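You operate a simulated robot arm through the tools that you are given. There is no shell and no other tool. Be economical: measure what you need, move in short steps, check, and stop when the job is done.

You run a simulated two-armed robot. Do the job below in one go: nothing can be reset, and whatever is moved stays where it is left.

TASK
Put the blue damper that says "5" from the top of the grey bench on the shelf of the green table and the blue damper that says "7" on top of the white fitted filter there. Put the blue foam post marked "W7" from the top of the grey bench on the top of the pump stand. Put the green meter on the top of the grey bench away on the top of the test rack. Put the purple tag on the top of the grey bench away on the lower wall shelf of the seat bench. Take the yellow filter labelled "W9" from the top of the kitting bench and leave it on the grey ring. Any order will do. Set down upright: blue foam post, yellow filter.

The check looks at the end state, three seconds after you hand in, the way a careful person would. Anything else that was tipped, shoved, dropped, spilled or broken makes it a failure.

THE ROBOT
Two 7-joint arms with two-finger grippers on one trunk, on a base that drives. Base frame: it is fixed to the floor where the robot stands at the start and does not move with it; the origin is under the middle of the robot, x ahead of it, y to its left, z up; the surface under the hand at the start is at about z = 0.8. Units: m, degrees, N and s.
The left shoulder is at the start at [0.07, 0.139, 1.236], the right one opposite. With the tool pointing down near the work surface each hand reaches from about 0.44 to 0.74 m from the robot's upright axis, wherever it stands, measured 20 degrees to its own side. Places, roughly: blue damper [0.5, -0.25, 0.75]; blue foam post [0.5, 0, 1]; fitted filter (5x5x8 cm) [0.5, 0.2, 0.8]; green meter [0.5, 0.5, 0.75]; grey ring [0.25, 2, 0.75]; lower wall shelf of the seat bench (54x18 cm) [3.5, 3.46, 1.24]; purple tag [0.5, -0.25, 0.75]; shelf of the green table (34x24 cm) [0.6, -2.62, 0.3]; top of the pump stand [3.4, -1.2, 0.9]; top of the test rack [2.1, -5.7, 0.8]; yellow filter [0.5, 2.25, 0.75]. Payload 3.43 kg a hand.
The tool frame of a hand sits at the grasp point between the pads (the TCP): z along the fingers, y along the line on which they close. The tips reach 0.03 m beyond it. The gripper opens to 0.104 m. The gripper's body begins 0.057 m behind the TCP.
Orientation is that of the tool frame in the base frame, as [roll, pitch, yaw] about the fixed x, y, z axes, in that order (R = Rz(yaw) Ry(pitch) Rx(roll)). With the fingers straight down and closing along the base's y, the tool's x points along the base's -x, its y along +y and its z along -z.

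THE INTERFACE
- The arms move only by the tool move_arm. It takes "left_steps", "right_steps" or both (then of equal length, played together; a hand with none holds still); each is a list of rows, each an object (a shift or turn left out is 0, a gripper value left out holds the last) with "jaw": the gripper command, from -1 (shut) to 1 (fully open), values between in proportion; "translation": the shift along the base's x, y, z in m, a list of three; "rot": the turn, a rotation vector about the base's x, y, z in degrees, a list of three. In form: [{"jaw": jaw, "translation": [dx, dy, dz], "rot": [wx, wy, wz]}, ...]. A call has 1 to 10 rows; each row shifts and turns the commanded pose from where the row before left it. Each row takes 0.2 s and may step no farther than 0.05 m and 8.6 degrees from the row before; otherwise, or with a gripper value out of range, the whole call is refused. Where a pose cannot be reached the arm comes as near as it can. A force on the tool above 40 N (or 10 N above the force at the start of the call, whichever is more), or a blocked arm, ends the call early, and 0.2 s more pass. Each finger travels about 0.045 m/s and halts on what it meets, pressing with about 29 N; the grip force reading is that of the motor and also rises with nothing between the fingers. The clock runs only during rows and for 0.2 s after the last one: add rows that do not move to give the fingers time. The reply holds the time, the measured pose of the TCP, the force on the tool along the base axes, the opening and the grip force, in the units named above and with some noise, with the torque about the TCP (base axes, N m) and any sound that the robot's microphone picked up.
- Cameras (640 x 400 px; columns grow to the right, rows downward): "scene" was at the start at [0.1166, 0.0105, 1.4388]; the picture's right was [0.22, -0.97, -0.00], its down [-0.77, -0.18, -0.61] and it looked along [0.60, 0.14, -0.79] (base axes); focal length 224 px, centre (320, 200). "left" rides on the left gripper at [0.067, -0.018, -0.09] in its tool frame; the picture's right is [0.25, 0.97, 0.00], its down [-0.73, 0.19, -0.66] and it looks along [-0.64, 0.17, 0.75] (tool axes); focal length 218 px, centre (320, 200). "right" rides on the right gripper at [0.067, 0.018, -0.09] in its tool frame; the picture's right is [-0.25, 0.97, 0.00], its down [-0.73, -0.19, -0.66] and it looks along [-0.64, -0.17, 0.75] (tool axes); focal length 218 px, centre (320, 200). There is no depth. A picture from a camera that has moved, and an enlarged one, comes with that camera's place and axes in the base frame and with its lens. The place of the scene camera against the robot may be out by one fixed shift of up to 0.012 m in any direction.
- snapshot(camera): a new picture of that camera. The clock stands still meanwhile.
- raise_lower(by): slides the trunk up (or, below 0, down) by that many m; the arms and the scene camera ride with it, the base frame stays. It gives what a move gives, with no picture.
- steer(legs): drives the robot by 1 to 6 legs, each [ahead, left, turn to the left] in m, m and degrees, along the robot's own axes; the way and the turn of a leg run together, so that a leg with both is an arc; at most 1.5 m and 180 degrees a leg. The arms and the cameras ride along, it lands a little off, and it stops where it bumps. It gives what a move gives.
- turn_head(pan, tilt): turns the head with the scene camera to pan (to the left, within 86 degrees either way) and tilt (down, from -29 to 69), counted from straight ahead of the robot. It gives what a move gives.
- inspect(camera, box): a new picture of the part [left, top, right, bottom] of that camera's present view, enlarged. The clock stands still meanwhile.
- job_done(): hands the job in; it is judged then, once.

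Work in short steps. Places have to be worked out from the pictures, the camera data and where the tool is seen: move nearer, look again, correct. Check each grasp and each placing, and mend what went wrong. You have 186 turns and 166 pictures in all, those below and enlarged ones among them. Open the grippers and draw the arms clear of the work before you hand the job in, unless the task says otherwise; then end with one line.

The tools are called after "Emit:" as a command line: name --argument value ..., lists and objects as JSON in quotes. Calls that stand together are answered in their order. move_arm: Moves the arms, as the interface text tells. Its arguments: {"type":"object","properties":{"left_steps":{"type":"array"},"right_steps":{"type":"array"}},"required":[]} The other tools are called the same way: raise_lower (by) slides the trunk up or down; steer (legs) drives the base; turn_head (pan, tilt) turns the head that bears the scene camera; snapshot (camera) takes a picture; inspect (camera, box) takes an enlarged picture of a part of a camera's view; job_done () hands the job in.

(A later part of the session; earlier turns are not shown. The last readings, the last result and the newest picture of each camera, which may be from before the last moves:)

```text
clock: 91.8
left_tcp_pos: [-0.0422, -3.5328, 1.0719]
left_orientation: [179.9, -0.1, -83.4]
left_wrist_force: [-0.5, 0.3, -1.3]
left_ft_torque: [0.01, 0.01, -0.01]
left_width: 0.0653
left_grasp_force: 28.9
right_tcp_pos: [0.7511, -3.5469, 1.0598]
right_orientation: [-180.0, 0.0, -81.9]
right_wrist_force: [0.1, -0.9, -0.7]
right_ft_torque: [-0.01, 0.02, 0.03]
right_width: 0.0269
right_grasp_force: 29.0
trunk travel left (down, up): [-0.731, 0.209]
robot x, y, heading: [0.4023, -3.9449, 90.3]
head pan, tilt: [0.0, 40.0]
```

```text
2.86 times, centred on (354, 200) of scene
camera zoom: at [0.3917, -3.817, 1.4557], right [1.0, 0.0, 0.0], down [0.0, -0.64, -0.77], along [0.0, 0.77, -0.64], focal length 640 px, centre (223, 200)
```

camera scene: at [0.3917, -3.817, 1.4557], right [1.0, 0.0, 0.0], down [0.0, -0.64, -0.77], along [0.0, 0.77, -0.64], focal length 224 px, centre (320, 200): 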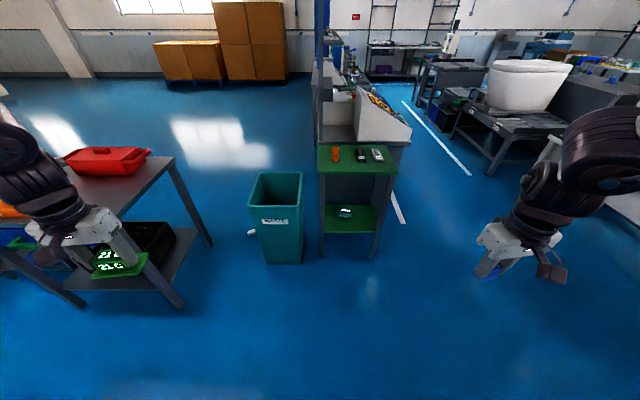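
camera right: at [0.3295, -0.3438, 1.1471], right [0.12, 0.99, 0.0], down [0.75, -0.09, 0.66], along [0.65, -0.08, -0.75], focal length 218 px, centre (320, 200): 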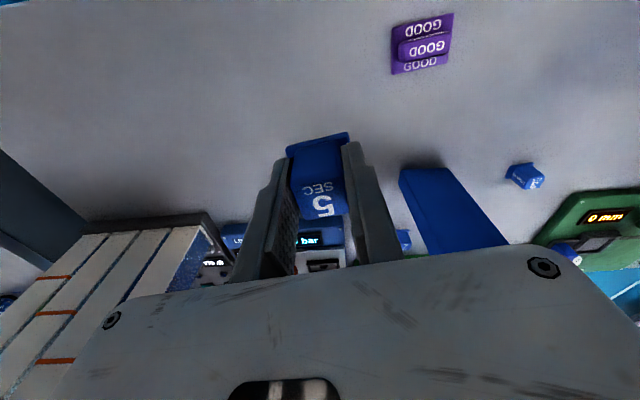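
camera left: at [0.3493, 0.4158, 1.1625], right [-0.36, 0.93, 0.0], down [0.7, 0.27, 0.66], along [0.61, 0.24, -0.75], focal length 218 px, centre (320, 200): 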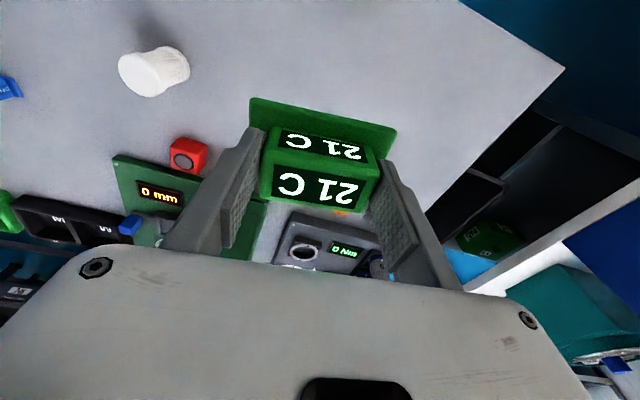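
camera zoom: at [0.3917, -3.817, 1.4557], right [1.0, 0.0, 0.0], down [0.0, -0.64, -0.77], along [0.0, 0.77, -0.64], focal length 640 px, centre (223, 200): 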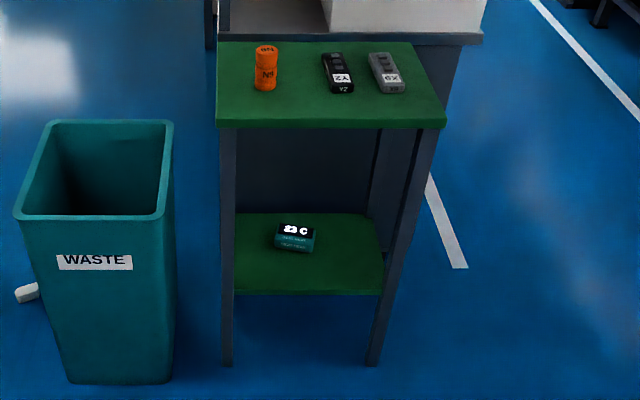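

The shelf top is at z≈0.28, x 0.42–0.78, y −2.74…−2.48 with a teal box near (0.58,−2.59). I'll set the damper at about (0.70,−2.64), with the hand tilted ~35°. First I raise the left hand and tilt the right one.

Emit:
move_arm --right_steps '[{"translation": [-0.02, 0, 0], "rot": [7, 0, 0]}, {"translation": [-0.03, 0, 0], "rot": [7, 0, 0]}, {"translation": [-0.03, 0, 0], "rot": [7, 0, 0]}, {"translation": [-0.03, 0, 0], "rot": [7, 0, 0]}, {"translation": [-0.02, 0, 0], "rot": [7, 0, 0]}]' --left_steps '[{"translation": [0, 0, 0.05]}, {"translation": [0, 0, 0.05]}, {"translation": [0, 0, 0.05]}, {"translation": [0, 0, 0.05]}, {"translation": [0, 0, 0.05]}]'

Emit:
raise_lower --by -0.5

Emit:
steer --legs '[[0.5, -0.075, 0]]'

Emit:
turn_head --pan -10 --tilt 35

Emit:
snapshot --camera "scene"

Emit:
snapshot --camera "right"

```text
clock: 93.0
left_tcp_pos: [0.0441, -3.5041, 1.2601]
left_orientation: [179.9, 0.1, -83.4]
left_wrist_force: [0.0, 1.5, -1.7]
left_ft_torque: [-0.02, 0.07, 0.01]
left_width: 0.0654
left_grasp_force: 29.1
left hand out of reach, approached as far as the arm can: row 2, 3, 4, 5
right_tcp_pos: [0.6392, -3.4929, 1.0563]
right_orientation: [-174.8, 34.7, -80.2]
right_wrist_force: [0.0, -0.2, -1.3]
right_ft_torque: [-0.03, 0.03, 0.03]
right_width: 0.0267
right_grasp_force: 28.6
right hand out of reach, approached as far as the arm can: row 3, 4, 5
trunk travel left (down, up): [-0.731, 0.209]
robot x, y, heading: [0.3987, -3.9447, 89.9]
head pan, tilt: [0.0, 40.0]
```

```text
refused: -0.5 is not a number from -0.4 to 0.4
```

```text
clock: 95.9
left_tcp_pos: [0.1117, -3.0071, 1.2587]
left_orientation: [-179.9, 0.2, -83.2]
left_wrist_force: [-0.2, 0.8, -1.2]
left_ft_torque: [-0.02, 0.0, -0.02]
left_width: 0.0654
left_grasp_force: 28.8
right_tcp_pos: [0.7087, -2.9952, 1.0592]
right_orientation: [-174.5, 34.6, -80.0]
right_wrist_force: [-0.2, -0.2, -0.3]
right_ft_torque: [-0.03, 0.06, 0.01]
right_width: 0.027
right_grasp_force: 29.1
trunk travel left (down, up): [-0.731, 0.209]
robot x, y, heading: [0.4701, -3.4479, 90.3]
head pan, tilt: [0.0, 40.0]
```

```text
clock: 96.6
left_tcp_pos: [0.1108, -3.0055, 1.2576]
left_orientation: [-179.9, 0.0, -83.3]
left_wrist_force: [-0.3, 0.0, -1.8]
left_ft_torque: [-0.01, -0.02, 0.02]
left_width: 0.0656
left_grasp_force: 29.1
right_tcp_pos: [0.7091, -2.9931, 1.0579]
right_orientation: [-174.6, 34.5, -80.0]
right_wrist_force: [-0.6, 0.1, -0.4]
right_ft_torque: [0.01, 0.01, 0.03]
right_width: 0.0269
right_grasp_force: 28.8
trunk travel left (down, up): [-0.731, 0.209]
robot x, y, heading: [0.4685, -3.4468, 90.0]
head pan, tilt: [-10.0, 35.0]
```

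```text
132 pictures are left
camera scene: at [0.4796, -3.316, 1.4632], right [0.99, -0.17, 0.0], down [-0.1, -0.57, -0.82], along [0.14, 0.81, -0.57], focal length 224 px, centre (320, 200)
```

scene: 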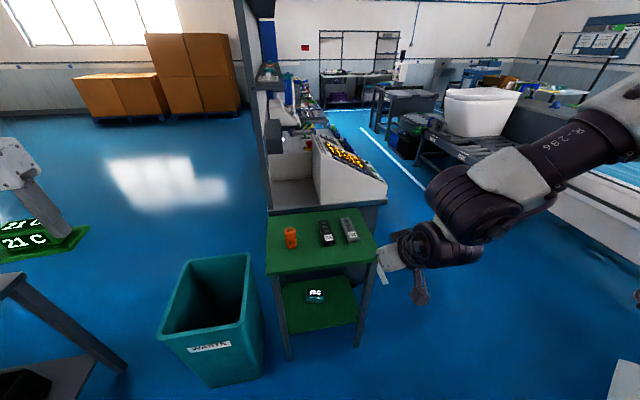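

```text
131 pictures are left
camera right: at [0.701, -3.1024, 1.0901], right [-0.99, 0.09, 0.07], down [0.09, 0.24, 0.97], along [0.07, 0.97, -0.24], focal length 218 px, centre (320, 200)
```

right: 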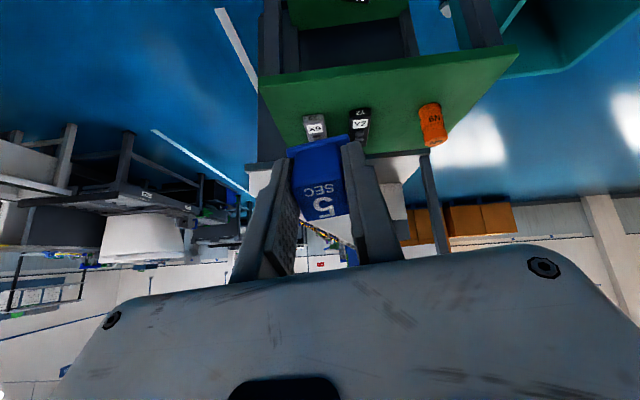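

Now I lower the trunk in two strokes, the right hand staying south of the table front (y=-2.77).

Emit:
raise_lower --by -0.4

Emit:
raise_lower --by -0.15

Emit:
snapshot --camera "scene"

Emit:
snapshot --camera "right"

```text
clock: 100.5
left_tcp_pos: [0.1108, -3.0063, 0.8598]
left_orientation: [-180.0, 0.1, -83.3]
left_wrist_force: [-0.1, -0.7, -1.2]
left_ft_torque: [0.01, 0.01, 0.0]
left_width: 0.0655
left_grasp_force: 28.8
right_tcp_pos: [0.7093, -2.9948, 0.658]
right_orientation: [-174.6, 34.7, -80.0]
right_wrist_force: [-0.1, -0.3, -0.4]
right_ft_torque: [-0.02, 0.05, 0.01]
right_width: 0.027
right_grasp_force: 28.3
trunk travel left (down, up): [-0.331, 0.609]
robot x, y, heading: [0.4701, -3.4469, 89.9]
head pan, tilt: [-10.0, 35.0]
```

```text
clock: 102.2
left_tcp_pos: [0.1117, -3.0059, 0.7086]
left_orientation: [-179.9, 0.1, -83.3]
left_wrist_force: [0.1, 0.3, -2.0]
left_ft_torque: [-0.01, -0.01, -0.04]
left_width: 0.0656
left_grasp_force: 28.9
right_tcp_pos: [0.71, -2.9951, 0.5088]
right_orientation: [-174.5, 34.5, -79.9]
right_wrist_force: [0.2, 0.2, -0.6]
right_ft_torque: [-0.02, 0.02, 0.01]
right_width: 0.0267
right_grasp_force: 29.0
trunk travel left (down, up): [-0.181, 0.759]
robot x, y, heading: [0.4714, -3.4463, 90.0]
head pan, tilt: [-10.0, 35.0]
```

```text
130 pictures are left
camera scene: at [0.4796, -3.3169, 0.9134], right [0.99, -0.17, 0.0], down [-0.1, -0.57, -0.82], along [0.14, 0.81, -0.57], focal length 224 px, centre (320, 200)
```

scene: 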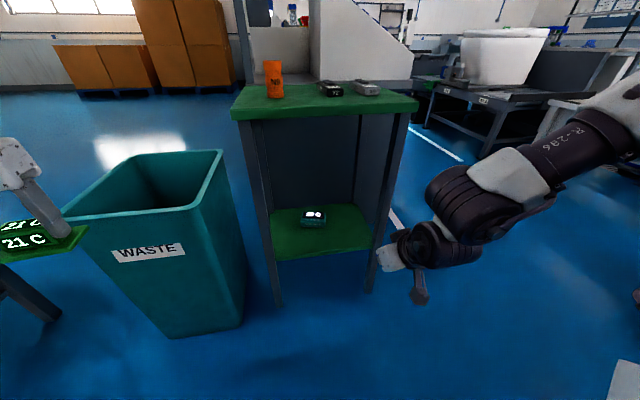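

```text
129 pictures are left
camera right: at [0.701, -3.103, 0.5403], right [-0.99, 0.09, 0.07], down [0.09, 0.24, 0.97], along [0.07, 0.97, -0.24], focal length 218 px, centre (320, 200)
```

right: 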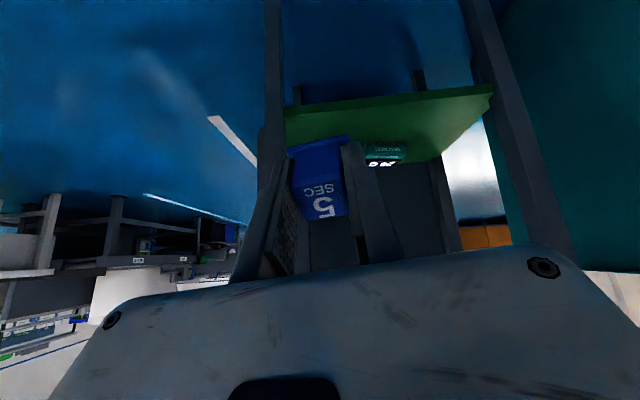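

Shelf top is at z≈0.265. I drive 0.12 m nearer, then bring the right hand in over the shelf.

Emit:
steer --legs '[[0.12, 0, 0]]'

Emit:
move_arm --right_steps '[{"translation": [-0.005, 0.035, -0.02]}, {"translation": [-0.005, 0.035, -0.02]}, {"translation": [-0.005, 0.035, -0.02]}, {"translation": [-0.005, 0.035, -0.02]}, {"translation": [0, 0.025, -0.015]}]'

Emit:
snapshot --camera "right"

Emit:
snapshot --camera "scene"

```text
clock: 103.5
left_tcp_pos: [0.113, -2.8839, 0.7087]
left_orientation: [-179.9, 0.1, -83.4]
left_wrist_force: [0.1, -0.7, -1.8]
left_ft_torque: [-0.04, -0.03, 0.0]
left_width: 0.0654
left_grasp_force: 29.0
right_tcp_pos: [0.7086, -2.8752, 0.5087]
right_orientation: [-174.5, 34.5, -80.1]
right_wrist_force: [0.4, 0.6, -0.4]
right_ft_torque: [0.0, 0.01, 0.0]
right_width: 0.027
right_grasp_force: 28.8
trunk travel left (down, up): [-0.181, 0.759]
robot x, y, heading: [0.4745, -3.3271, 90.0]
head pan, tilt: [-10.0, 35.0]
```

```text
clock: 104.7
left_tcp_pos: [0.1113, -2.8856, 0.7094]
left_orientation: [-179.9, 0.0, -83.4]
left_wrist_force: [-0.7, 0.2, -1.0]
left_ft_torque: [-0.03, -0.01, 0.0]
left_width: 0.0653
left_grasp_force: 29.2
right_tcp_pos: [0.7029, -2.7157, 0.4237]
right_orientation: [-174.6, 34.7, -80.1]
right_wrist_force: [-0.5, 0.0, -1.4]
right_ft_torque: [0.01, 0.0, 0.0]
right_width: 0.0271
right_grasp_force: 29.6
right hand out of reach, approached as far as the arm can: row 5
trunk travel left (down, up): [-0.181, 0.759]
robot x, y, heading: [0.4711, -3.3278, 90.1]
head pan, tilt: [-10.0, 35.0]
```

```text
128 pictures are left
camera right: at [0.6948, -2.8241, 0.4552], right [-0.99, 0.09, 0.07], down [0.09, 0.24, 0.97], along [0.07, 0.97, -0.24], focal length 218 px, centre (320, 200)
```

right: 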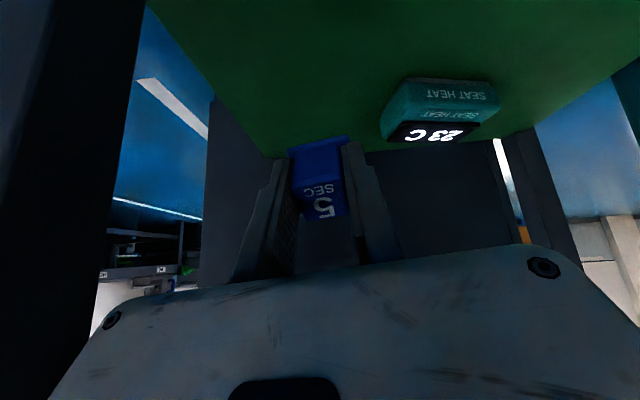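

```text
127 pictures are left
camera scene: at [0.4798, -3.1966, 0.9133], right [0.98, -0.17, 0.0], down [-0.1, -0.57, -0.82], along [0.14, 0.81, -0.57], focal length 224 px, centre (320, 200)
```

scene: 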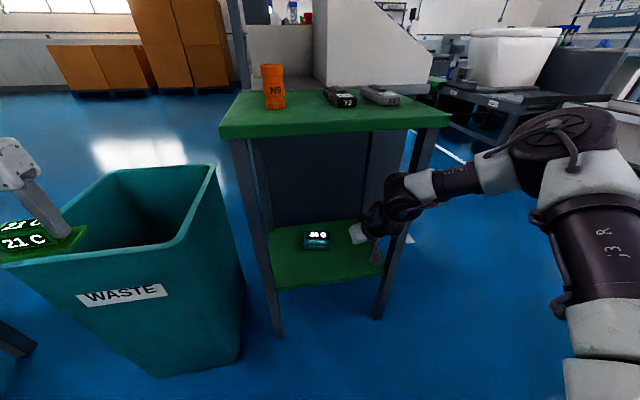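

Right hand is inside, 4 cm from the leg. I pull the left hand (meter) back from the bin and lower the trunk a little.

Emit:
move_arm --left_steps '[{"translation": [0, -0.04, 0]}, {"translation": [0, -0.04, 0]}, {"translation": [0, -0.03, 0]}]'

Emit:
raise_lower --by -0.09

Emit:
move_arm --right_steps '[{"translation": [-0.005, 0.015, -0.003]}, {"translation": [0, 0.015, -0.003]}]'

Emit:
snapshot --camera "right"

Emit:
snapshot --camera "scene"

```text
clock: 105.5
left_tcp_pos: [0.1266, -2.9707, 0.6923]
left_orientation: [179.9, 0.1, -83.4]
left_wrist_force: [-0.5, 0.2, -1.4]
left_ft_torque: [0.01, 0.01, 0.04]
left_width: 0.0653
left_grasp_force: 29.1
left hand out of reach, approached as far as the arm can: row 2, 3
right_tcp_pos: [0.7018, -2.7171, 0.4237]
right_orientation: [-174.6, 34.6, -80.1]
right_wrist_force: [-0.1, 0.6, -0.4]
right_ft_torque: [0.0, -0.05, 0.0]
right_width: 0.0274
right_grasp_force: 29.3
trunk travel left (down, up): [-0.181, 0.759]
robot x, y, heading: [0.4722, -3.3276, 90.1]
head pan, tilt: [-10.0, 35.0]
```

```text
clock: 106.7
left_tcp_pos: [0.1282, -2.9713, 0.602]
left_orientation: [-179.9, 0.1, -83.4]
left_wrist_force: [0.0, -0.5, -1.2]
left_ft_torque: [-0.01, -0.03, 0.0]
left_width: 0.0655
left_grasp_force: 28.8
right_tcp_pos: [0.702, -2.7158, 0.3356]
right_orientation: [-174.7, 34.9, -80.1]
right_wrist_force: [1.5, 2.3, 9.5]
right_ft_torque: [0.19, 0.16, -0.05]
right_width: 0.0269
right_grasp_force: 29.4
trunk travel left (down, up): [-0.091, 0.849]
robot x, y, heading: [0.4721, -3.3272, 90.0]
head pan, tilt: [-10.0, 35.0]
```

```text
clock: 107.3
left_tcp_pos: [0.1264, -2.9701, 0.6013]
left_orientation: [-179.9, 0.0, -83.4]
left_wrist_force: [0.3, -0.3, -1.5]
left_ft_torque: [-0.02, 0.02, 0.0]
left_width: 0.0653
left_grasp_force: 28.5
right_tcp_pos: [0.7112, -2.6991, 0.3397]
right_orientation: [-174.6, 34.4, -80.0]
right_wrist_force: [-0.4, 1.1, -0.7]
right_ft_torque: [-0.03, 0.0, -0.02]
right_width: 0.027
right_grasp_force: 28.9
right hand out of reach, approached as far as the arm can: row 1, 2
trunk travel left (down, up): [-0.091, 0.849]
robot x, y, heading: [0.4703, -3.3299, 90.0]
head pan, tilt: [-10.0, 35.0]
```

```text
126 pictures are left
camera right: at [0.7038, -2.8058, 0.371], right [-0.99, 0.09, 0.07], down [0.09, 0.24, 0.97], along [0.07, 0.97, -0.25], focal length 218 px, centre (320, 200)
```

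right: 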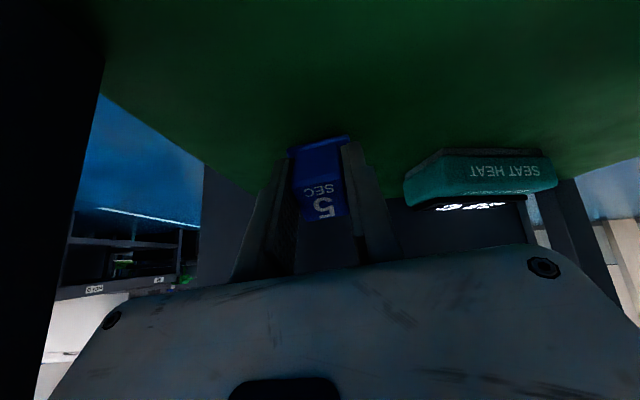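

```text
125 pictures are left
camera scene: at [0.4797, -3.1967, 0.8232], right [0.98, -0.17, 0.0], down [-0.1, -0.57, -0.82], along [0.14, 0.81, -0.57], focal length 224 px, centre (320, 200)
```

scene: 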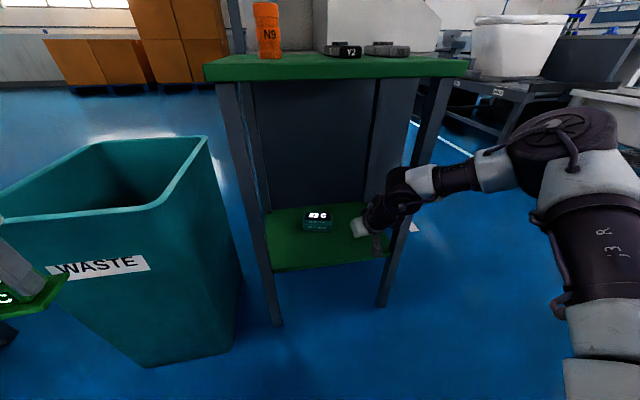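

A light contact at TCP z≈0.336 tells me the shelf is at about 0.295. I lower the last few mm and open the jaw slightly.

Emit:
move_arm --right_steps '[{"translation": [-0.005, -0.008, -0.008]}, {"jaw": -0.25}, {"jaw": 0.05}, {"jaw": 0.05}, {}, {}]'

Emit:
snapshot --camera "right"

```text
clock: 108.7
left_tcp_pos: [0.1282, -2.9699, 0.6025]
left_orientation: [-179.9, 0.1, -83.4]
left_wrist_force: [0.6, 0.6, -1.0]
left_ft_torque: [-0.01, 0.01, 0.01]
left_width: 0.0653
left_grasp_force: 29.3
right_tcp_pos: [0.7089, -2.7077, 0.3347]
right_orientation: [-174.7, 34.6, -80.1]
right_wrist_force: [-0.4, 0.0, 0.4]
right_ft_torque: [0.02, -0.01, -0.02]
right_width: 0.0546
right_grasp_force: 0.1
right hand out of reach, approached as far as the arm can: row 1
trunk travel left (down, up): [-0.091, 0.849]
robot x, y, heading: [0.4707, -3.326, 90.1]
head pan, tilt: [-10.0, 35.0]
```

```text
124 pictures are left
camera right: at [0.7008, -2.8156, 0.3655], right [-0.99, 0.09, 0.07], down [0.09, 0.24, 0.97], along [0.07, 0.97, -0.24], focal length 218 px, centre (320, 200)
```

right: 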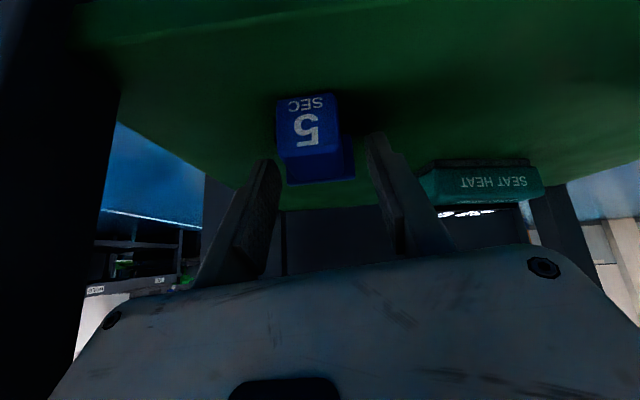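

The damper seems to have settled toward the front edge. I withdraw along the tool axis and look at it.

Emit:
move_arm --right_steps '[{"translation": [0, -0.02, 0.029]}, {"translation": [0, -0.02, 0.029]}, {"translation": [0, -0.035, 0.03]}, {"translation": [0, -0.045, 0.02]}, {"translation": [0, -0.05, 0]}, {"translation": [0, -0.05, 0]}]'

Emit:
snapshot --camera "right"

Emit:
inspect --camera "scene" --box '[240, 150, 440, 275]'

```text
clock: 110.1
left_tcp_pos: [0.1268, -2.971, 0.6032]
left_orientation: [-179.8, 0.2, -83.4]
left_wrist_force: [0.8, 0.0, -0.8]
left_ft_torque: [-0.02, -0.03, -0.02]
left_width: 0.0652
left_grasp_force: 29.1
right_tcp_pos: [0.7155, -2.8768, 0.4486]
right_orientation: [-174.8, 34.5, -80.1]
right_wrist_force: [-0.8, 0.2, 0.1]
right_ft_torque: [0.01, -0.01, 0.01]
right_width: 0.0545
right_grasp_force: 0.0
right hand out of reach, approached as far as the arm can: row 6
trunk travel left (down, up): [-0.091, 0.849]
robot x, y, heading: [0.4713, -3.3242, 89.9]
head pan, tilt: [-10.0, 35.0]
```

```text
123 pictures are left
camera right: at [0.7072, -2.9853, 0.4803], right [-0.99, 0.09, 0.07], down [0.09, 0.24, 0.97], along [0.07, 0.97, -0.25], focal length 218 px, centre (320, 200)
```

right: 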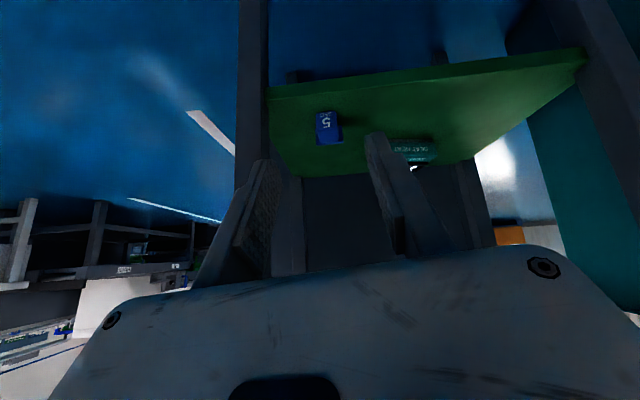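

```text
3.20 times, centred on (340, 212) of scene
camera zoom: at [0.4798, -3.197, 0.8234], right [0.98, -0.17, 0.0], down [-0.1, -0.56, -0.82], along [0.14, 0.81, -0.57], focal length 717 px, centre (256, 160)
```

zoom: 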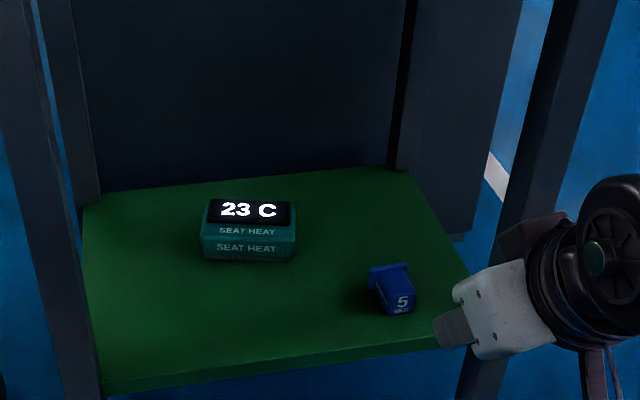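

Damper 5 rests on the shelf with clear margin. I back off, raise the trunk, and turn towards the test rack.

Emit:
steer --legs '[[-0.9, 0, 0], [0, 0, -120]]'

Emit:
raise_lower --by 0.4

Emit:
raise_lower --by 0.24

Emit:
turn_head --pan 0 --tilt 25

Emit:
snapshot --camera "scene"

```text
clock: 119.8
left_tcp_pos: [0.9545, -4.0881, 0.6021]
left_orientation: [-179.9, 0.1, 157.7]
left_wrist_force: [0.3, 0.2, -1.7]
left_ft_torque: [0.02, 0.02, -0.02]
left_width: 0.0654
left_grasp_force: 29.0
right_tcp_pos: [0.7534, -4.6473, 0.4488]
right_orientation: [-174.6, 34.5, 161.0]
right_wrist_force: [-0.2, -0.6, 0.7]
right_ft_torque: [0.02, -0.02, -0.01]
right_width: 0.0546
right_grasp_force: 0.1
trunk travel left (down, up): [-0.091, 0.849]
robot x, y, heading: [0.4778, -4.213, -29.0]
head pan, tilt: [-10.0, 35.0]
```

```text
clock: 123.6
left_tcp_pos: [0.9557, -4.0893, 1.0016]
left_orientation: [-179.9, 0.1, 157.5]
left_wrist_force: [-0.5, 1.0, -2.6]
left_ft_torque: [-0.01, 0.03, 0.01]
left_width: 0.0655
left_grasp_force: 28.8
right_tcp_pos: [0.7531, -4.6472, 0.8484]
right_orientation: [-174.6, 34.5, 160.9]
right_wrist_force: [0.3, -0.3, 0.0]
right_ft_torque: [-0.02, -0.02, 0.0]
right_width: 0.0546
right_grasp_force: 0.1
trunk travel left (down, up): [-0.491, 0.449]
robot x, y, heading: [0.4792, -4.2178, -29.0]
head pan, tilt: [-10.0, 35.0]
```

```text
clock: 126.1
left_tcp_pos: [0.9546, -4.088, 1.2416]
left_orientation: [180.0, 0.1, 157.6]
left_wrist_force: [0.6, -0.8, -1.6]
left_ft_torque: [0.02, 0.0, -0.02]
left_width: 0.0652
left_grasp_force: 28.7
right_tcp_pos: [0.7533, -4.6471, 1.0874]
right_orientation: [-174.6, 34.5, 161.0]
right_wrist_force: [0.1, 0.7, 0.6]
right_ft_torque: [0.02, 0.01, 0.02]
right_width: 0.0544
right_grasp_force: 0.2
trunk travel left (down, up): [-0.731, 0.209]
robot x, y, heading: [0.4731, -4.2183, -29.2]
head pan, tilt: [-10.0, 35.0]
```

```text
clock: 126.8
left_tcp_pos: [0.9538, -4.0878, 1.2413]
left_orientation: [-179.9, 0.1, 157.6]
left_wrist_force: [-0.9, 0.0, -2.4]
left_ft_torque: [0.0, 0.01, -0.01]
left_width: 0.0654
left_grasp_force: 29.0
right_tcp_pos: [0.7539, -4.6476, 1.0878]
right_orientation: [-174.6, 34.5, 161.1]
right_wrist_force: [0.1, -0.3, -0.1]
right_ft_torque: [0.04, 0.01, 0.01]
right_width: 0.0546
right_grasp_force: 0.1
trunk travel left (down, up): [-0.731, 0.209]
robot x, y, heading: [0.4797, -4.217, -28.9]
head pan, tilt: [0.0, 25.0]
```

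```text
121 pictures are left
camera scene: at [0.5941, -4.2913, 1.479], right [-0.48, -0.88, 0.0], down [-0.37, 0.2, -0.91], along [0.79, -0.44, -0.42], focal length 224 px, centre (320, 200)
```

scene: 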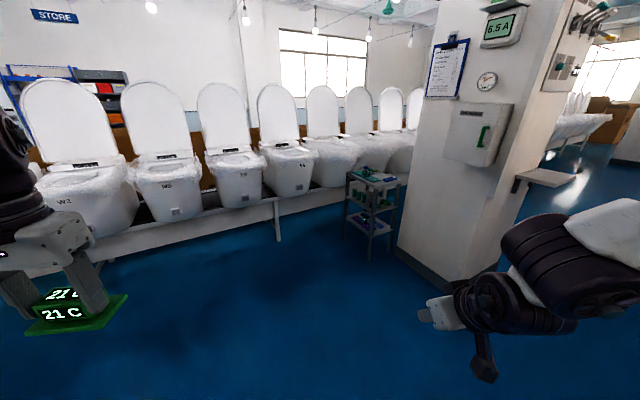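

The test rack is between the pillar and the toilet conveyor. I zoom in.

Emit:
inspect --camera "scene" --box '[320, 150, 440, 270]'

```text
3.33 times, centred on (380, 210) of scene
camera zoom: at [0.5941, -4.2913, 1.479], right [-0.48, -0.88, 0.0], down [-0.37, 0.2, -0.91], along [0.79, -0.44, -0.42], focal length 747 px, centre (120, 167)
```

zoom: 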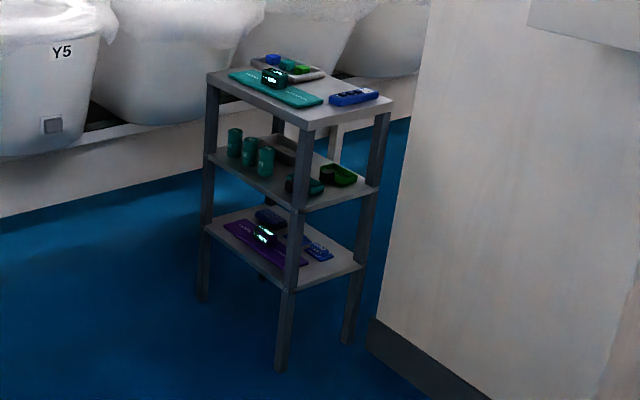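

The top spans about x 1.90–2.39, y −5.57…−5.90, z≈0.78, and holds several items. I go to stand north of it facing south.

Emit:
steer --legs '[[0, 0, -61], [0, 0.75, 0], [0.65, 0.65, 0]]'

Emit:
turn_head --pan 10 --tilt 45

Emit:
snapshot --camera "scene"

```text
clock: 138.0
left_tcp_pos: [2.2119, -5.2358, 1.2422]
left_orientation: [179.9, 0.1, 96.3]
left_wrist_force: [-0.2, -0.6, -1.0]
left_ft_torque: [0.01, -0.03, 0.0]
left_width: 0.0655
left_grasp_force: 29.4
right_tcp_pos: [1.6245, -5.3292, 1.0879]
right_orientation: [-174.8, 34.6, 99.8]
right_wrist_force: [-0.3, 0.5, -0.2]
right_ft_torque: [0.01, 0.01, -0.02]
right_width: 0.0544
right_grasp_force: 0.1
trunk travel left (down, up): [-0.731, 0.209]
robot x, y, heading: [1.8684, -4.8822, -90.2]
head pan, tilt: [0.0, 25.0]
```

```text
clock: 138.8
left_tcp_pos: [2.2127, -5.238, 1.2417]
left_orientation: [-179.9, 0.1, 96.3]
left_wrist_force: [0.0, 0.2, -1.0]
left_ft_torque: [0.01, 0.0, 0.06]
left_width: 0.0655
left_grasp_force: 29.0
right_tcp_pos: [1.6251, -5.3281, 1.0883]
right_orientation: [-174.5, 34.5, 99.8]
right_wrist_force: [0.8, -0.6, -0.4]
right_ft_torque: [0.01, -0.02, 0.0]
right_width: 0.0548
right_grasp_force: 0.1
trunk travel left (down, up): [-0.731, 0.209]
robot x, y, heading: [1.872, -4.8784, -90.2]
head pan, tilt: [10.0, 45.0]
```

```text
119 pictures are left
camera scene: at [1.8769, -5.0161, 1.4485], right [-0.99, -0.17, 0.0], down [-0.12, 0.7, -0.71], along [0.12, -0.7, -0.71], focal length 224 px, centre (320, 200)
```

scene: 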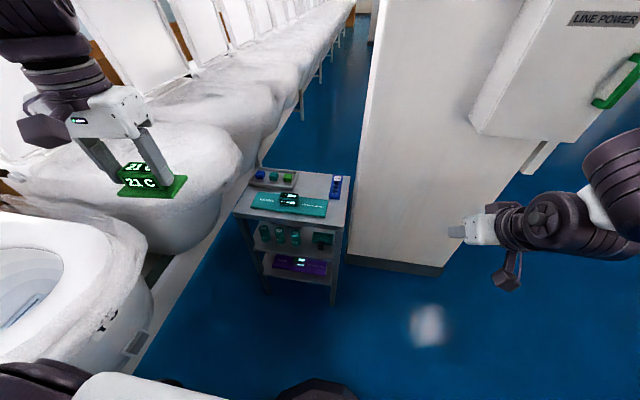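

Emit:
inspect --camera "scene" --box '[220, 155, 364, 245]'

```text
4.44 times, centred on (292, 200) of scene
camera zoom: at [1.8769, -5.0161, 1.4485], right [-0.99, -0.17, 0.0], down [-0.12, 0.7, -0.71], along [0.12, -0.7, -0.71], focal length 995 px, centre (444, 200)
```

zoom: 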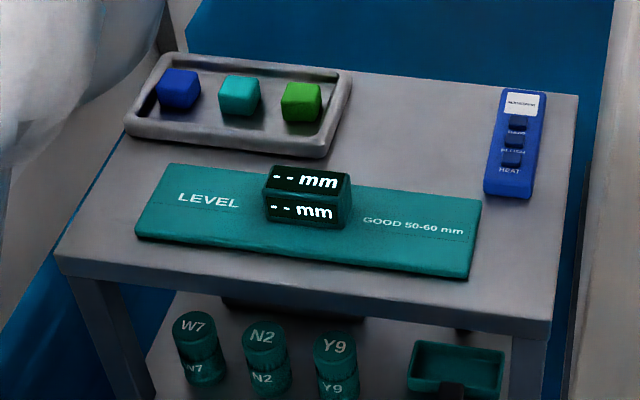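

There's a free patch about 0.14×0.16 m centred at (2.03, −5.76) between the tray and the blue remote. I straighten the right hand and shift the left hand inward/down, then drive up.

Emit:
move_arm --left_steps '[{"translation": [-0.03, 0, -0.03], "rot": [0, 0, -6.3]}, {"translation": [-0.03, 0, -0.035]}, {"translation": [-0.03, 0, -0.035]}, {"translation": [-0.03, 0, -0.035]}, {"translation": [-0.02, 0, -0.035]}]' --right_steps '[{"rot": [6.9, 0, 0]}, {"rot": [6.9, 0, 0]}, {"rot": [6.9, 0, 0]}, {"rot": [6.9, 0, 0], "translation": [0, 0.02, 0]}, {"rot": [6.9, 0, 0], "translation": [0, 0.02, 0]}]'

Emit:
steer --legs '[[0.28, 0, 0]]'

Emit:
snapshot --camera "left"

Emit:
snapshot --camera "scene"

```text
clock: 140.0
left_tcp_pos: [2.1205, -5.2376, 1.1428]
left_orientation: [179.7, -0.6, 88.1]
left_wrist_force: [1.6, -1.0, -1.4]
left_ft_torque: [0.02, 0.02, 0.0]
left_width: 0.0656
left_grasp_force: 28.4
left hand out of reach, approached as far as the arm can: row 3, 4, 5
right_tcp_pos: [1.6263, -5.2898, 1.0887]
right_orientation: [179.9, 0.3, 98.0]
right_wrist_force: [0.4, 0.0, 0.2]
right_ft_torque: [0.0, 0.04, -0.01]
right_width: 0.0544
right_grasp_force: 0.1
trunk travel left (down, up): [-0.731, 0.209]
robot x, y, heading: [1.87, -4.8816, -90.4]
head pan, tilt: [10.0, 45.0]
```

```text
clock: 142.0
left_tcp_pos: [2.1165, -5.5131, 1.1451]
left_orientation: [179.6, -0.5, 88.0]
left_wrist_force: [0.0, -0.5, -1.6]
left_ft_torque: [0.0, -0.01, 0.0]
left_width: 0.0653
left_grasp_force: 29.3
right_tcp_pos: [1.623, -5.5645, 1.0892]
right_orientation: [179.9, 0.5, 98.0]
right_wrist_force: [0.1, 0.1, -0.4]
right_ft_torque: [-0.01, 0.0, 0.04]
right_width: 0.0544
right_grasp_force: 0.1
trunk travel left (down, up): [-0.731, 0.209]
robot x, y, heading: [1.868, -5.1583, -90.0]
head pan, tilt: [10.0, 45.0]
```

```text
117 pictures are left
camera left: at [2.1016, -5.4454, 1.2347], right [0.98, 0.22, 0.01], down [0.16, -0.74, 0.65], along [0.15, -0.63, -0.76], focal length 218 px, centre (320, 200)
```

left: 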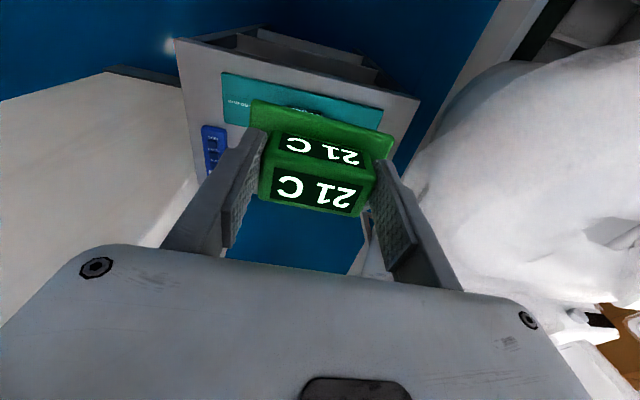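

```text
116 pictures are left
camera scene: at [1.8756, -5.2911, 1.4487], right [-0.99, -0.17, 0.0], down [-0.12, 0.7, -0.71], along [0.12, -0.7, -0.71], focal length 224 px, centre (320, 200)
```

scene: 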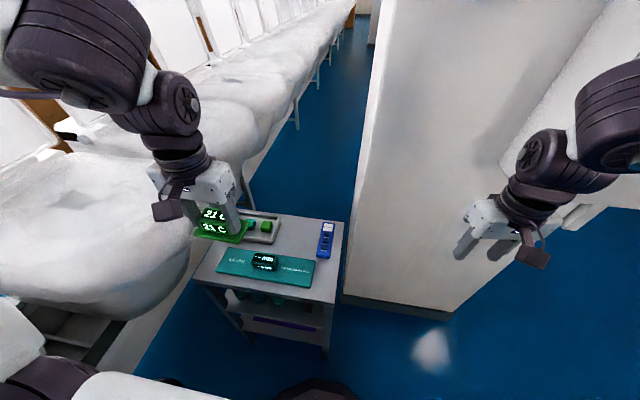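

I move the left hand over the free patch, still about 0.15 m above it.

Emit:
move_arm --left_steps '[{"translation": [-0.0145, -0.042, -0.02]}, {"translation": [-0.0145, -0.042, -0.02]}, {"translation": [-0.0145, -0.042, -0.02]}, {"translation": [-0.0145, -0.042, -0.02]}, {"translation": [-0.0145, -0.042, -0.02]}, {"translation": [-0.0145, -0.042, -0.02]}]'

Emit:
snapshot --camera "left"

Emit:
inspect --camera "scene" --box '[170, 190, 370, 315]'

```text
clock: 143.4
left_tcp_pos: [2.0283, -5.7692, 1.0232]
left_orientation: [179.4, -0.7, 87.8]
left_wrist_force: [-0.2, -0.9, -0.9]
left_ft_torque: [0.02, -0.01, -0.04]
left_width: 0.0653
left_grasp_force: 29.2
right_tcp_pos: [1.6226, -5.5689, 1.0868]
right_orientation: [179.8, 0.2, 98.1]
right_wrist_force: [-0.6, 0.3, -1.2]
right_ft_torque: [0.03, -0.04, 0.01]
right_width: 0.0547
right_grasp_force: 0.0
trunk travel left (down, up): [-0.731, 0.209]
robot x, y, heading: [1.8688, -5.1538, -90.4]
head pan, tilt: [10.0, 45.0]
```

```text
115 pictures are left
camera left: at [2.0108, -5.7028, 1.1149], right [0.98, 0.22, 0.01], down [0.16, -0.74, 0.65], along [0.15, -0.63, -0.76], focal length 218 px, centre (320, 200)
```

left: 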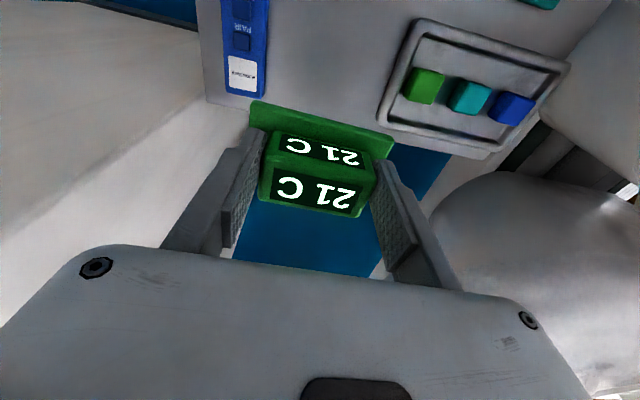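

```text
3.20 times, centred on (270, 252) of scene
camera zoom: at [1.8732, -5.2957, 1.4482], right [-0.99, -0.17, 0.0], down [-0.12, 0.7, -0.71], along [0.12, -0.7, -0.71], focal length 717 px, centre (480, 32)
```

zoom: 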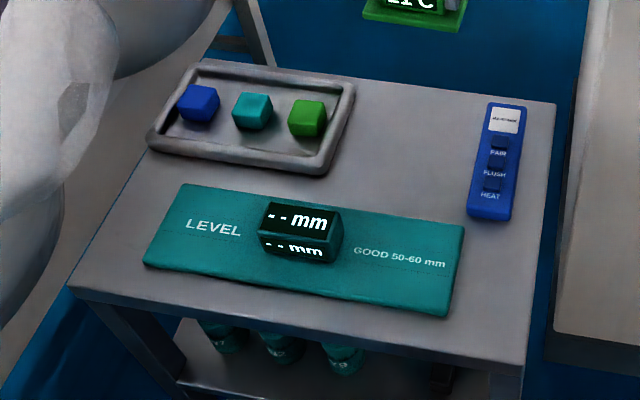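

The patch lies right below, aligned. I descend to just above the surface.

Emit:
move_arm --left_steps '[{"translation": [0, 0, -0.04]}, {"translation": [0, 0.003, -0.04]}, {"translation": [0, 0, -0.04]}, {"translation": [0, 0, -0.03]}, {"translation": [0, 0, -0.015]}, {}]'

Emit:
snapshot --camera "left"

Emit:
inspect --camera "scene" --box '[170, 190, 370, 315]'

```text
clock: 144.8
left_tcp_pos: [2.032, -5.7642, 0.8604]
left_orientation: [179.5, -0.4, 88.0]
left_wrist_force: [0.4, 0.5, -1.3]
left_ft_torque: [0.03, 0.0, 0.05]
left_width: 0.0654
left_grasp_force: 29.1
right_tcp_pos: [1.6248, -5.5657, 1.0891]
right_orientation: [179.9, 0.4, 98.0]
right_wrist_force: [0.5, -0.3, -0.8]
right_ft_torque: [-0.01, -0.03, 0.01]
right_width: 0.0545
right_grasp_force: 0.0
trunk travel left (down, up): [-0.731, 0.209]
robot x, y, heading: [1.8711, -5.153, -90.1]
head pan, tilt: [10.0, 45.0]
```

```text
113 pictures are left
camera left: at [2.0149, -5.6967, 0.9503], right [0.98, 0.22, 0.01], down [0.16, -0.74, 0.65], along [0.15, -0.63, -0.76], focal length 218 px, centre (320, 200)
```

left: 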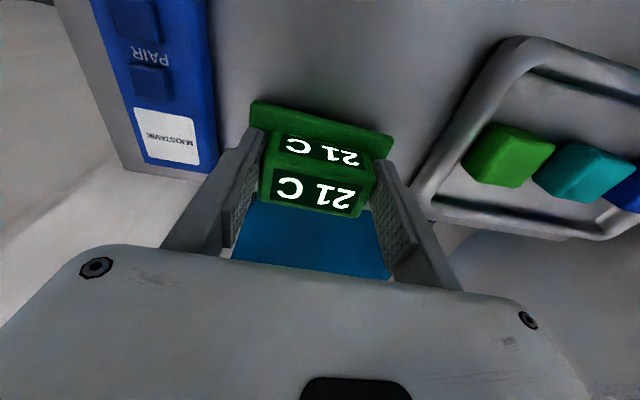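

```text
3.20 times, centred on (270, 252) of scene
camera zoom: at [1.8756, -5.2926, 1.4485], right [-0.99, -0.17, 0.0], down [-0.12, 0.7, -0.71], along [0.12, -0.7, -0.71], focal length 717 px, centre (480, 32)
```

zoom: 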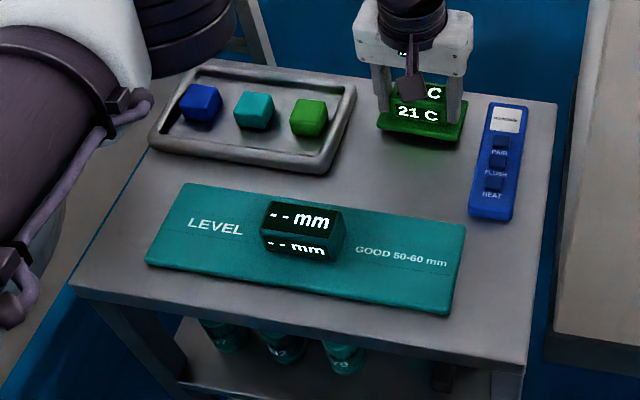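

Well placed; I lower slowly until contact.

Emit:
move_arm --left_steps '[{"translation": [0, 0.003, -0.01]}, {"translation": [0, 0, -0.006]}, {"translation": [0, 0, -0.005]}, {}]'

```text
clock: 145.8
left_tcp_pos: [2.03, -5.7594, 0.8402]
left_orientation: [179.5, -0.2, 88.0]
left_wrist_force: [1.6, -0.7, 30.5]
left_ft_torque: [0.06, 0.46, 0.04]
left_width: 0.0654
left_grasp_force: 29.0
right_tcp_pos: [1.6224, -5.5635, 1.0899]
right_orientation: [179.9, 0.5, 98.0]
right_wrist_force: [-0.3, 0.2, 0.5]
right_ft_torque: [-0.01, -0.01, -0.02]
right_width: 0.0546
right_grasp_force: 0.0
trunk travel left (down, up): [-0.731, 0.209]
robot x, y, heading: [1.8708, -5.1561, -90.4]
head pan, tilt: [10.0, 45.0]
```

Contact. I ease up 2 mm, open moderately and lift straight away.

Emit:
move_arm --left_steps '[{"translation": [0, 0, 0.003]}, {"jaw": 0.5}, {"jaw": 0.6}, {"jaw": 0.6}, {"jaw": 0.6, "translation": [0, 0, 0.03]}, {"translation": [0, 0, 0.04]}, {"translation": [0, 0, 0.04]}, {"translation": [0, 0.02, 0.04]}, {"translation": [0, 0.03, 0.03]}, {"translation": [0, 0.04, 0.02]}]'

Emit:
inspect --camera "scene" --box '[170, 190, 370, 315]'

```text
clock: 148.0
left_tcp_pos: [2.0339, -5.6676, 1.0427]
left_orientation: [179.5, -0.5, 88.1]
left_wrist_force: [-0.2, -0.5, 1.0]
left_ft_torque: [-0.04, -0.02, 0.0]
left_width: 0.083
left_grasp_force: 0.1
right_tcp_pos: [1.6235, -5.5651, 1.0892]
right_orientation: [179.9, 0.5, 98.0]
right_wrist_force: [0.5, -0.3, -0.1]
right_ft_torque: [-0.03, 0.01, -0.02]
right_width: 0.0545
right_grasp_force: 0.0
trunk travel left (down, up): [-0.731, 0.209]
robot x, y, heading: [1.8721, -5.1576, -90.1]
head pan, tilt: [10.0, 45.0]
```

```text
3.20 times, centred on (270, 252) of scene
camera zoom: at [1.8762, -5.2908, 1.4486], right [-0.99, -0.17, 0.0], down [-0.12, 0.7, -0.71], along [0.12, -0.7, -0.71], focal length 717 px, centre (480, 32)
```

zoom: 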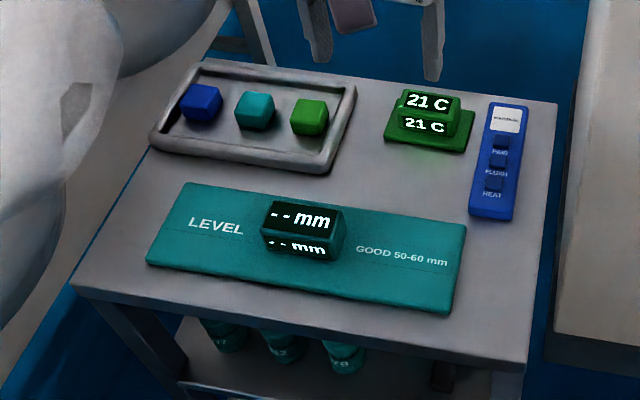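

The meter is neatly placed. I back off, turn around to face north and look up the corridor behind the benches.

Emit:
steer --legs '[[-0.5, -0.2, 0], [0, 0, 90], [0, 0, 90]]'

Emit:
turn_head --pan 0 --tilt 20

Emit:
snapshot --camera "scene"

```text
clock: 158.7
left_tcp_pos: [1.5185, -4.1357, 1.0422]
left_orientation: [179.6, -0.5, -93.5]
left_wrist_force: [-0.6, 0.2, 0.7]
left_ft_torque: [0.03, -0.03, 0.0]
left_width: 0.0828
left_grasp_force: 0.0
right_tcp_pos: [1.9268, -4.2482, 1.0881]
right_orientation: [179.8, 0.4, -83.3]
right_wrist_force: [-0.7, 0.0, -1.1]
right_ft_torque: [0.01, 0.01, -0.02]
right_width: 0.0546
right_grasp_force: 0.0
trunk travel left (down, up): [-0.731, 0.209]
robot x, y, heading: [1.6741, -4.6525, 88.5]
head pan, tilt: [10.0, 45.0]
```

```text
clock: 159.6
left_tcp_pos: [1.5182, -4.135, 1.0417]
left_orientation: [179.7, -0.5, -93.3]
left_wrist_force: [-0.3, 0.1, -0.5]
left_ft_torque: [-0.01, 0.03, 0.01]
left_width: 0.0835
left_grasp_force: 0.0
right_tcp_pos: [1.9252, -4.2479, 1.0894]
right_orientation: [179.9, 0.4, -83.4]
right_wrist_force: [0.6, 0.1, -0.5]
right_ft_torque: [-0.01, 0.01, 0.01]
right_width: 0.0544
right_grasp_force: 0.1
trunk travel left (down, up): [-0.731, 0.209]
robot x, y, heading: [1.6679, -4.6542, 88.2]
head pan, tilt: [0.0, 20.0]
```

```text
110 pictures are left
camera scene: at [1.6683, -4.5149, 1.4871], right [1.0, -0.03, 0.0], down [-0.01, -0.34, -0.94], along [0.03, 0.94, -0.34], focal length 224 px, centre (320, 200)
```

scene: 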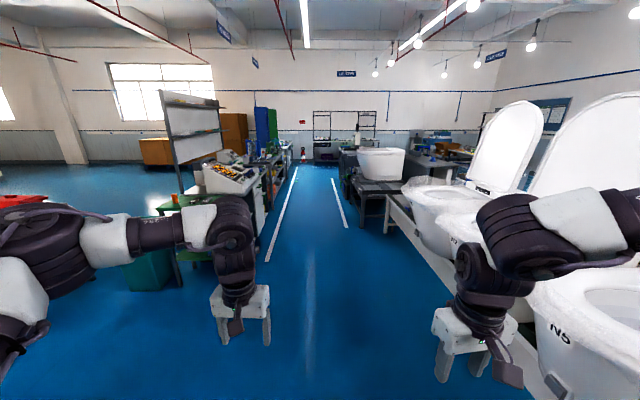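

Corridor is clear and straight. I drive north 4.2 m along x≈1.6.

Emit:
steer --legs '[[1.4, 0.05, 1.5], [1.4, 0, 0], [1.4, 0, 0]]'

Emit:
turn_head --pan 60 --tilt 35

Emit:
snapshot --camera "scene"

```text
clock: 179.7
left_tcp_pos: [1.3713, 0.0316, 1.042]
left_orientation: [179.6, -0.6, -89.1]
left_wrist_force: [1.0, 0.8, -0.1]
left_ft_torque: [0.02, -0.03, -0.02]
left_width: 0.0833
left_grasp_force: 0.0
right_tcp_pos: [1.7848, -0.0512, 1.0887]
right_orientation: [179.8, 0.5, -79.0]
right_wrist_force: [-0.6, -0.2, 0.5]
right_ft_torque: [-0.02, -0.01, 0.02]
right_width: 0.0544
right_grasp_force: 0.1
trunk travel left (down, up): [-0.731, 0.209]
robot x, y, heading: [1.5617, -0.4734, 92.7]
head pan, tilt: [0.0, 20.0]
```

```text
clock: 180.9
left_tcp_pos: [1.3714, 0.0309, 1.0426]
left_orientation: [179.6, -0.5, -89.1]
left_wrist_force: [-1.4, -0.5, 0.0]
left_ft_torque: [0.01, -0.01, -0.04]
left_width: 0.0831
left_grasp_force: 0.1
right_tcp_pos: [1.7847, -0.0492, 1.0882]
right_orientation: [179.8, 0.3, -79.1]
right_wrist_force: [-0.6, -0.2, -0.4]
right_ft_torque: [-0.01, 0.0, -0.01]
right_width: 0.0547
right_grasp_force: 0.1
trunk travel left (down, up): [-0.731, 0.209]
robot x, y, heading: [1.5638, -0.4741, 92.9]
head pan, tilt: [60.0, 35.0]
```

```text
109 pictures are left
camera scene: at [1.4745, -0.3879, 1.4633], right [0.46, 0.89, 0.0], down [0.51, -0.26, -0.82], along [-0.73, 0.38, -0.57], focal length 224 px, centre (320, 200)
```

scene: 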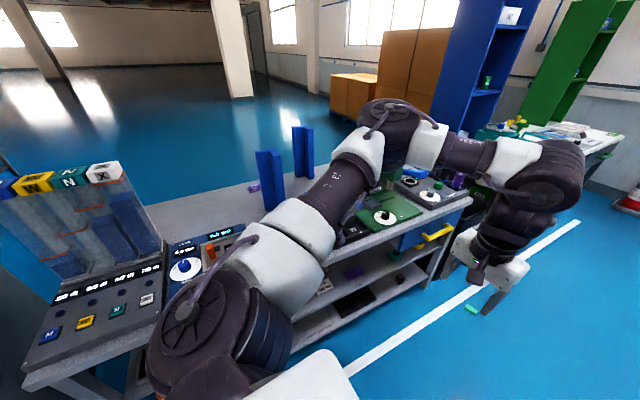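

Before turning to face the bench I raise both hands clear of the tall rack.

Emit:
move_arm --left_steps '[{"translation": [0, 0, 0.045]}, {"translation": [0, 0, 0.045]}, {"translation": [0, 0, 0.045]}, {"translation": [0, 0, 0.045]}]' --right_steps '[{"translation": [0, 0, 0.04]}, {"translation": [0, 0, 0.04]}, {"translation": [0, 0, 0.04]}, {"translation": [0, 0, 0.02]}]'

Emit:
steer --legs '[[0, 0, 87]]'

Emit:
turn_head --pan -10 --tilt 45

Emit:
snapshot --camera "scene"

```text
clock: 181.9
left_tcp_pos: [1.3739, 0.0291, 1.2244]
left_orientation: [179.5, -0.4, -89.1]
left_wrist_force: [-0.9, 0.1, 0.7]
left_ft_torque: [0.03, -0.01, 0.03]
left_width: 0.0833
left_grasp_force: 0.2
right_tcp_pos: [1.7872, -0.051, 1.2269]
right_orientation: [179.8, 0.5, -79.2]
right_wrist_force: [-0.4, 0.5, -0.4]
right_ft_torque: [0.03, 0.04, -0.03]
right_width: 0.0548
right_grasp_force: 0.0
trunk travel left (down, up): [-0.731, 0.209]
robot x, y, heading: [1.5618, -0.4693, 92.7]
head pan, tilt: [60.0, 35.0]
```

```text
clock: 186.0
left_tcp_pos: [1.0462, -0.6248, 1.2243]
left_orientation: [179.6, -0.6, -3.5]
left_wrist_force: [-1.1, 0.2, -0.8]
left_ft_torque: [0.03, -0.02, 0.01]
left_width: 0.0831
left_grasp_force: 0.0
right_tcp_pos: [1.1569, -0.2169, 1.225]
right_orientation: [179.9, 0.4, 6.6]
right_wrist_force: [-0.3, -1.1, -0.3]
right_ft_torque: [0.01, 0.0, 0.01]
right_width: 0.0547
right_grasp_force: 0.0
trunk travel left (down, up): [-0.731, 0.209]
robot x, y, heading: [1.5612, -0.4711, 178.3]
head pan, tilt: [60.0, 35.0]
```

```text
clock: 187.4
left_tcp_pos: [1.0439, -0.6249, 1.2234]
left_orientation: [179.6, -0.6, -3.4]
left_wrist_force: [0.2, 0.7, -0.1]
left_ft_torque: [-0.01, 0.02, -0.01]
left_width: 0.0833
left_grasp_force: 0.0
right_tcp_pos: [1.1573, -0.2175, 1.2261]
right_orientation: [180.0, 0.4, 6.6]
right_wrist_force: [0.6, -0.6, 0.5]
right_ft_torque: [0.02, -0.02, 0.02]
right_width: 0.0544
right_grasp_force: 0.0
trunk travel left (down, up): [-0.731, 0.209]
robot x, y, heading: [1.5607, -0.4715, 178.6]
head pan, tilt: [-10.0, 45.0]
```

```text
108 pictures are left
camera scene: at [1.4251, -0.4611, 1.4485], right [0.2, 0.98, 0.0], down [0.69, -0.14, -0.71], along [-0.69, 0.14, -0.71], focal length 224 px, centre (320, 200)
```

scene: 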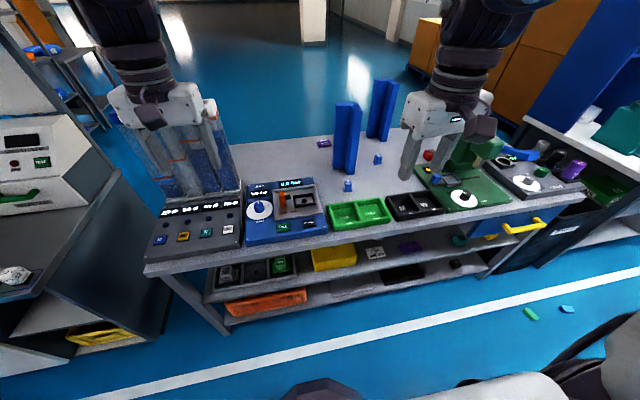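

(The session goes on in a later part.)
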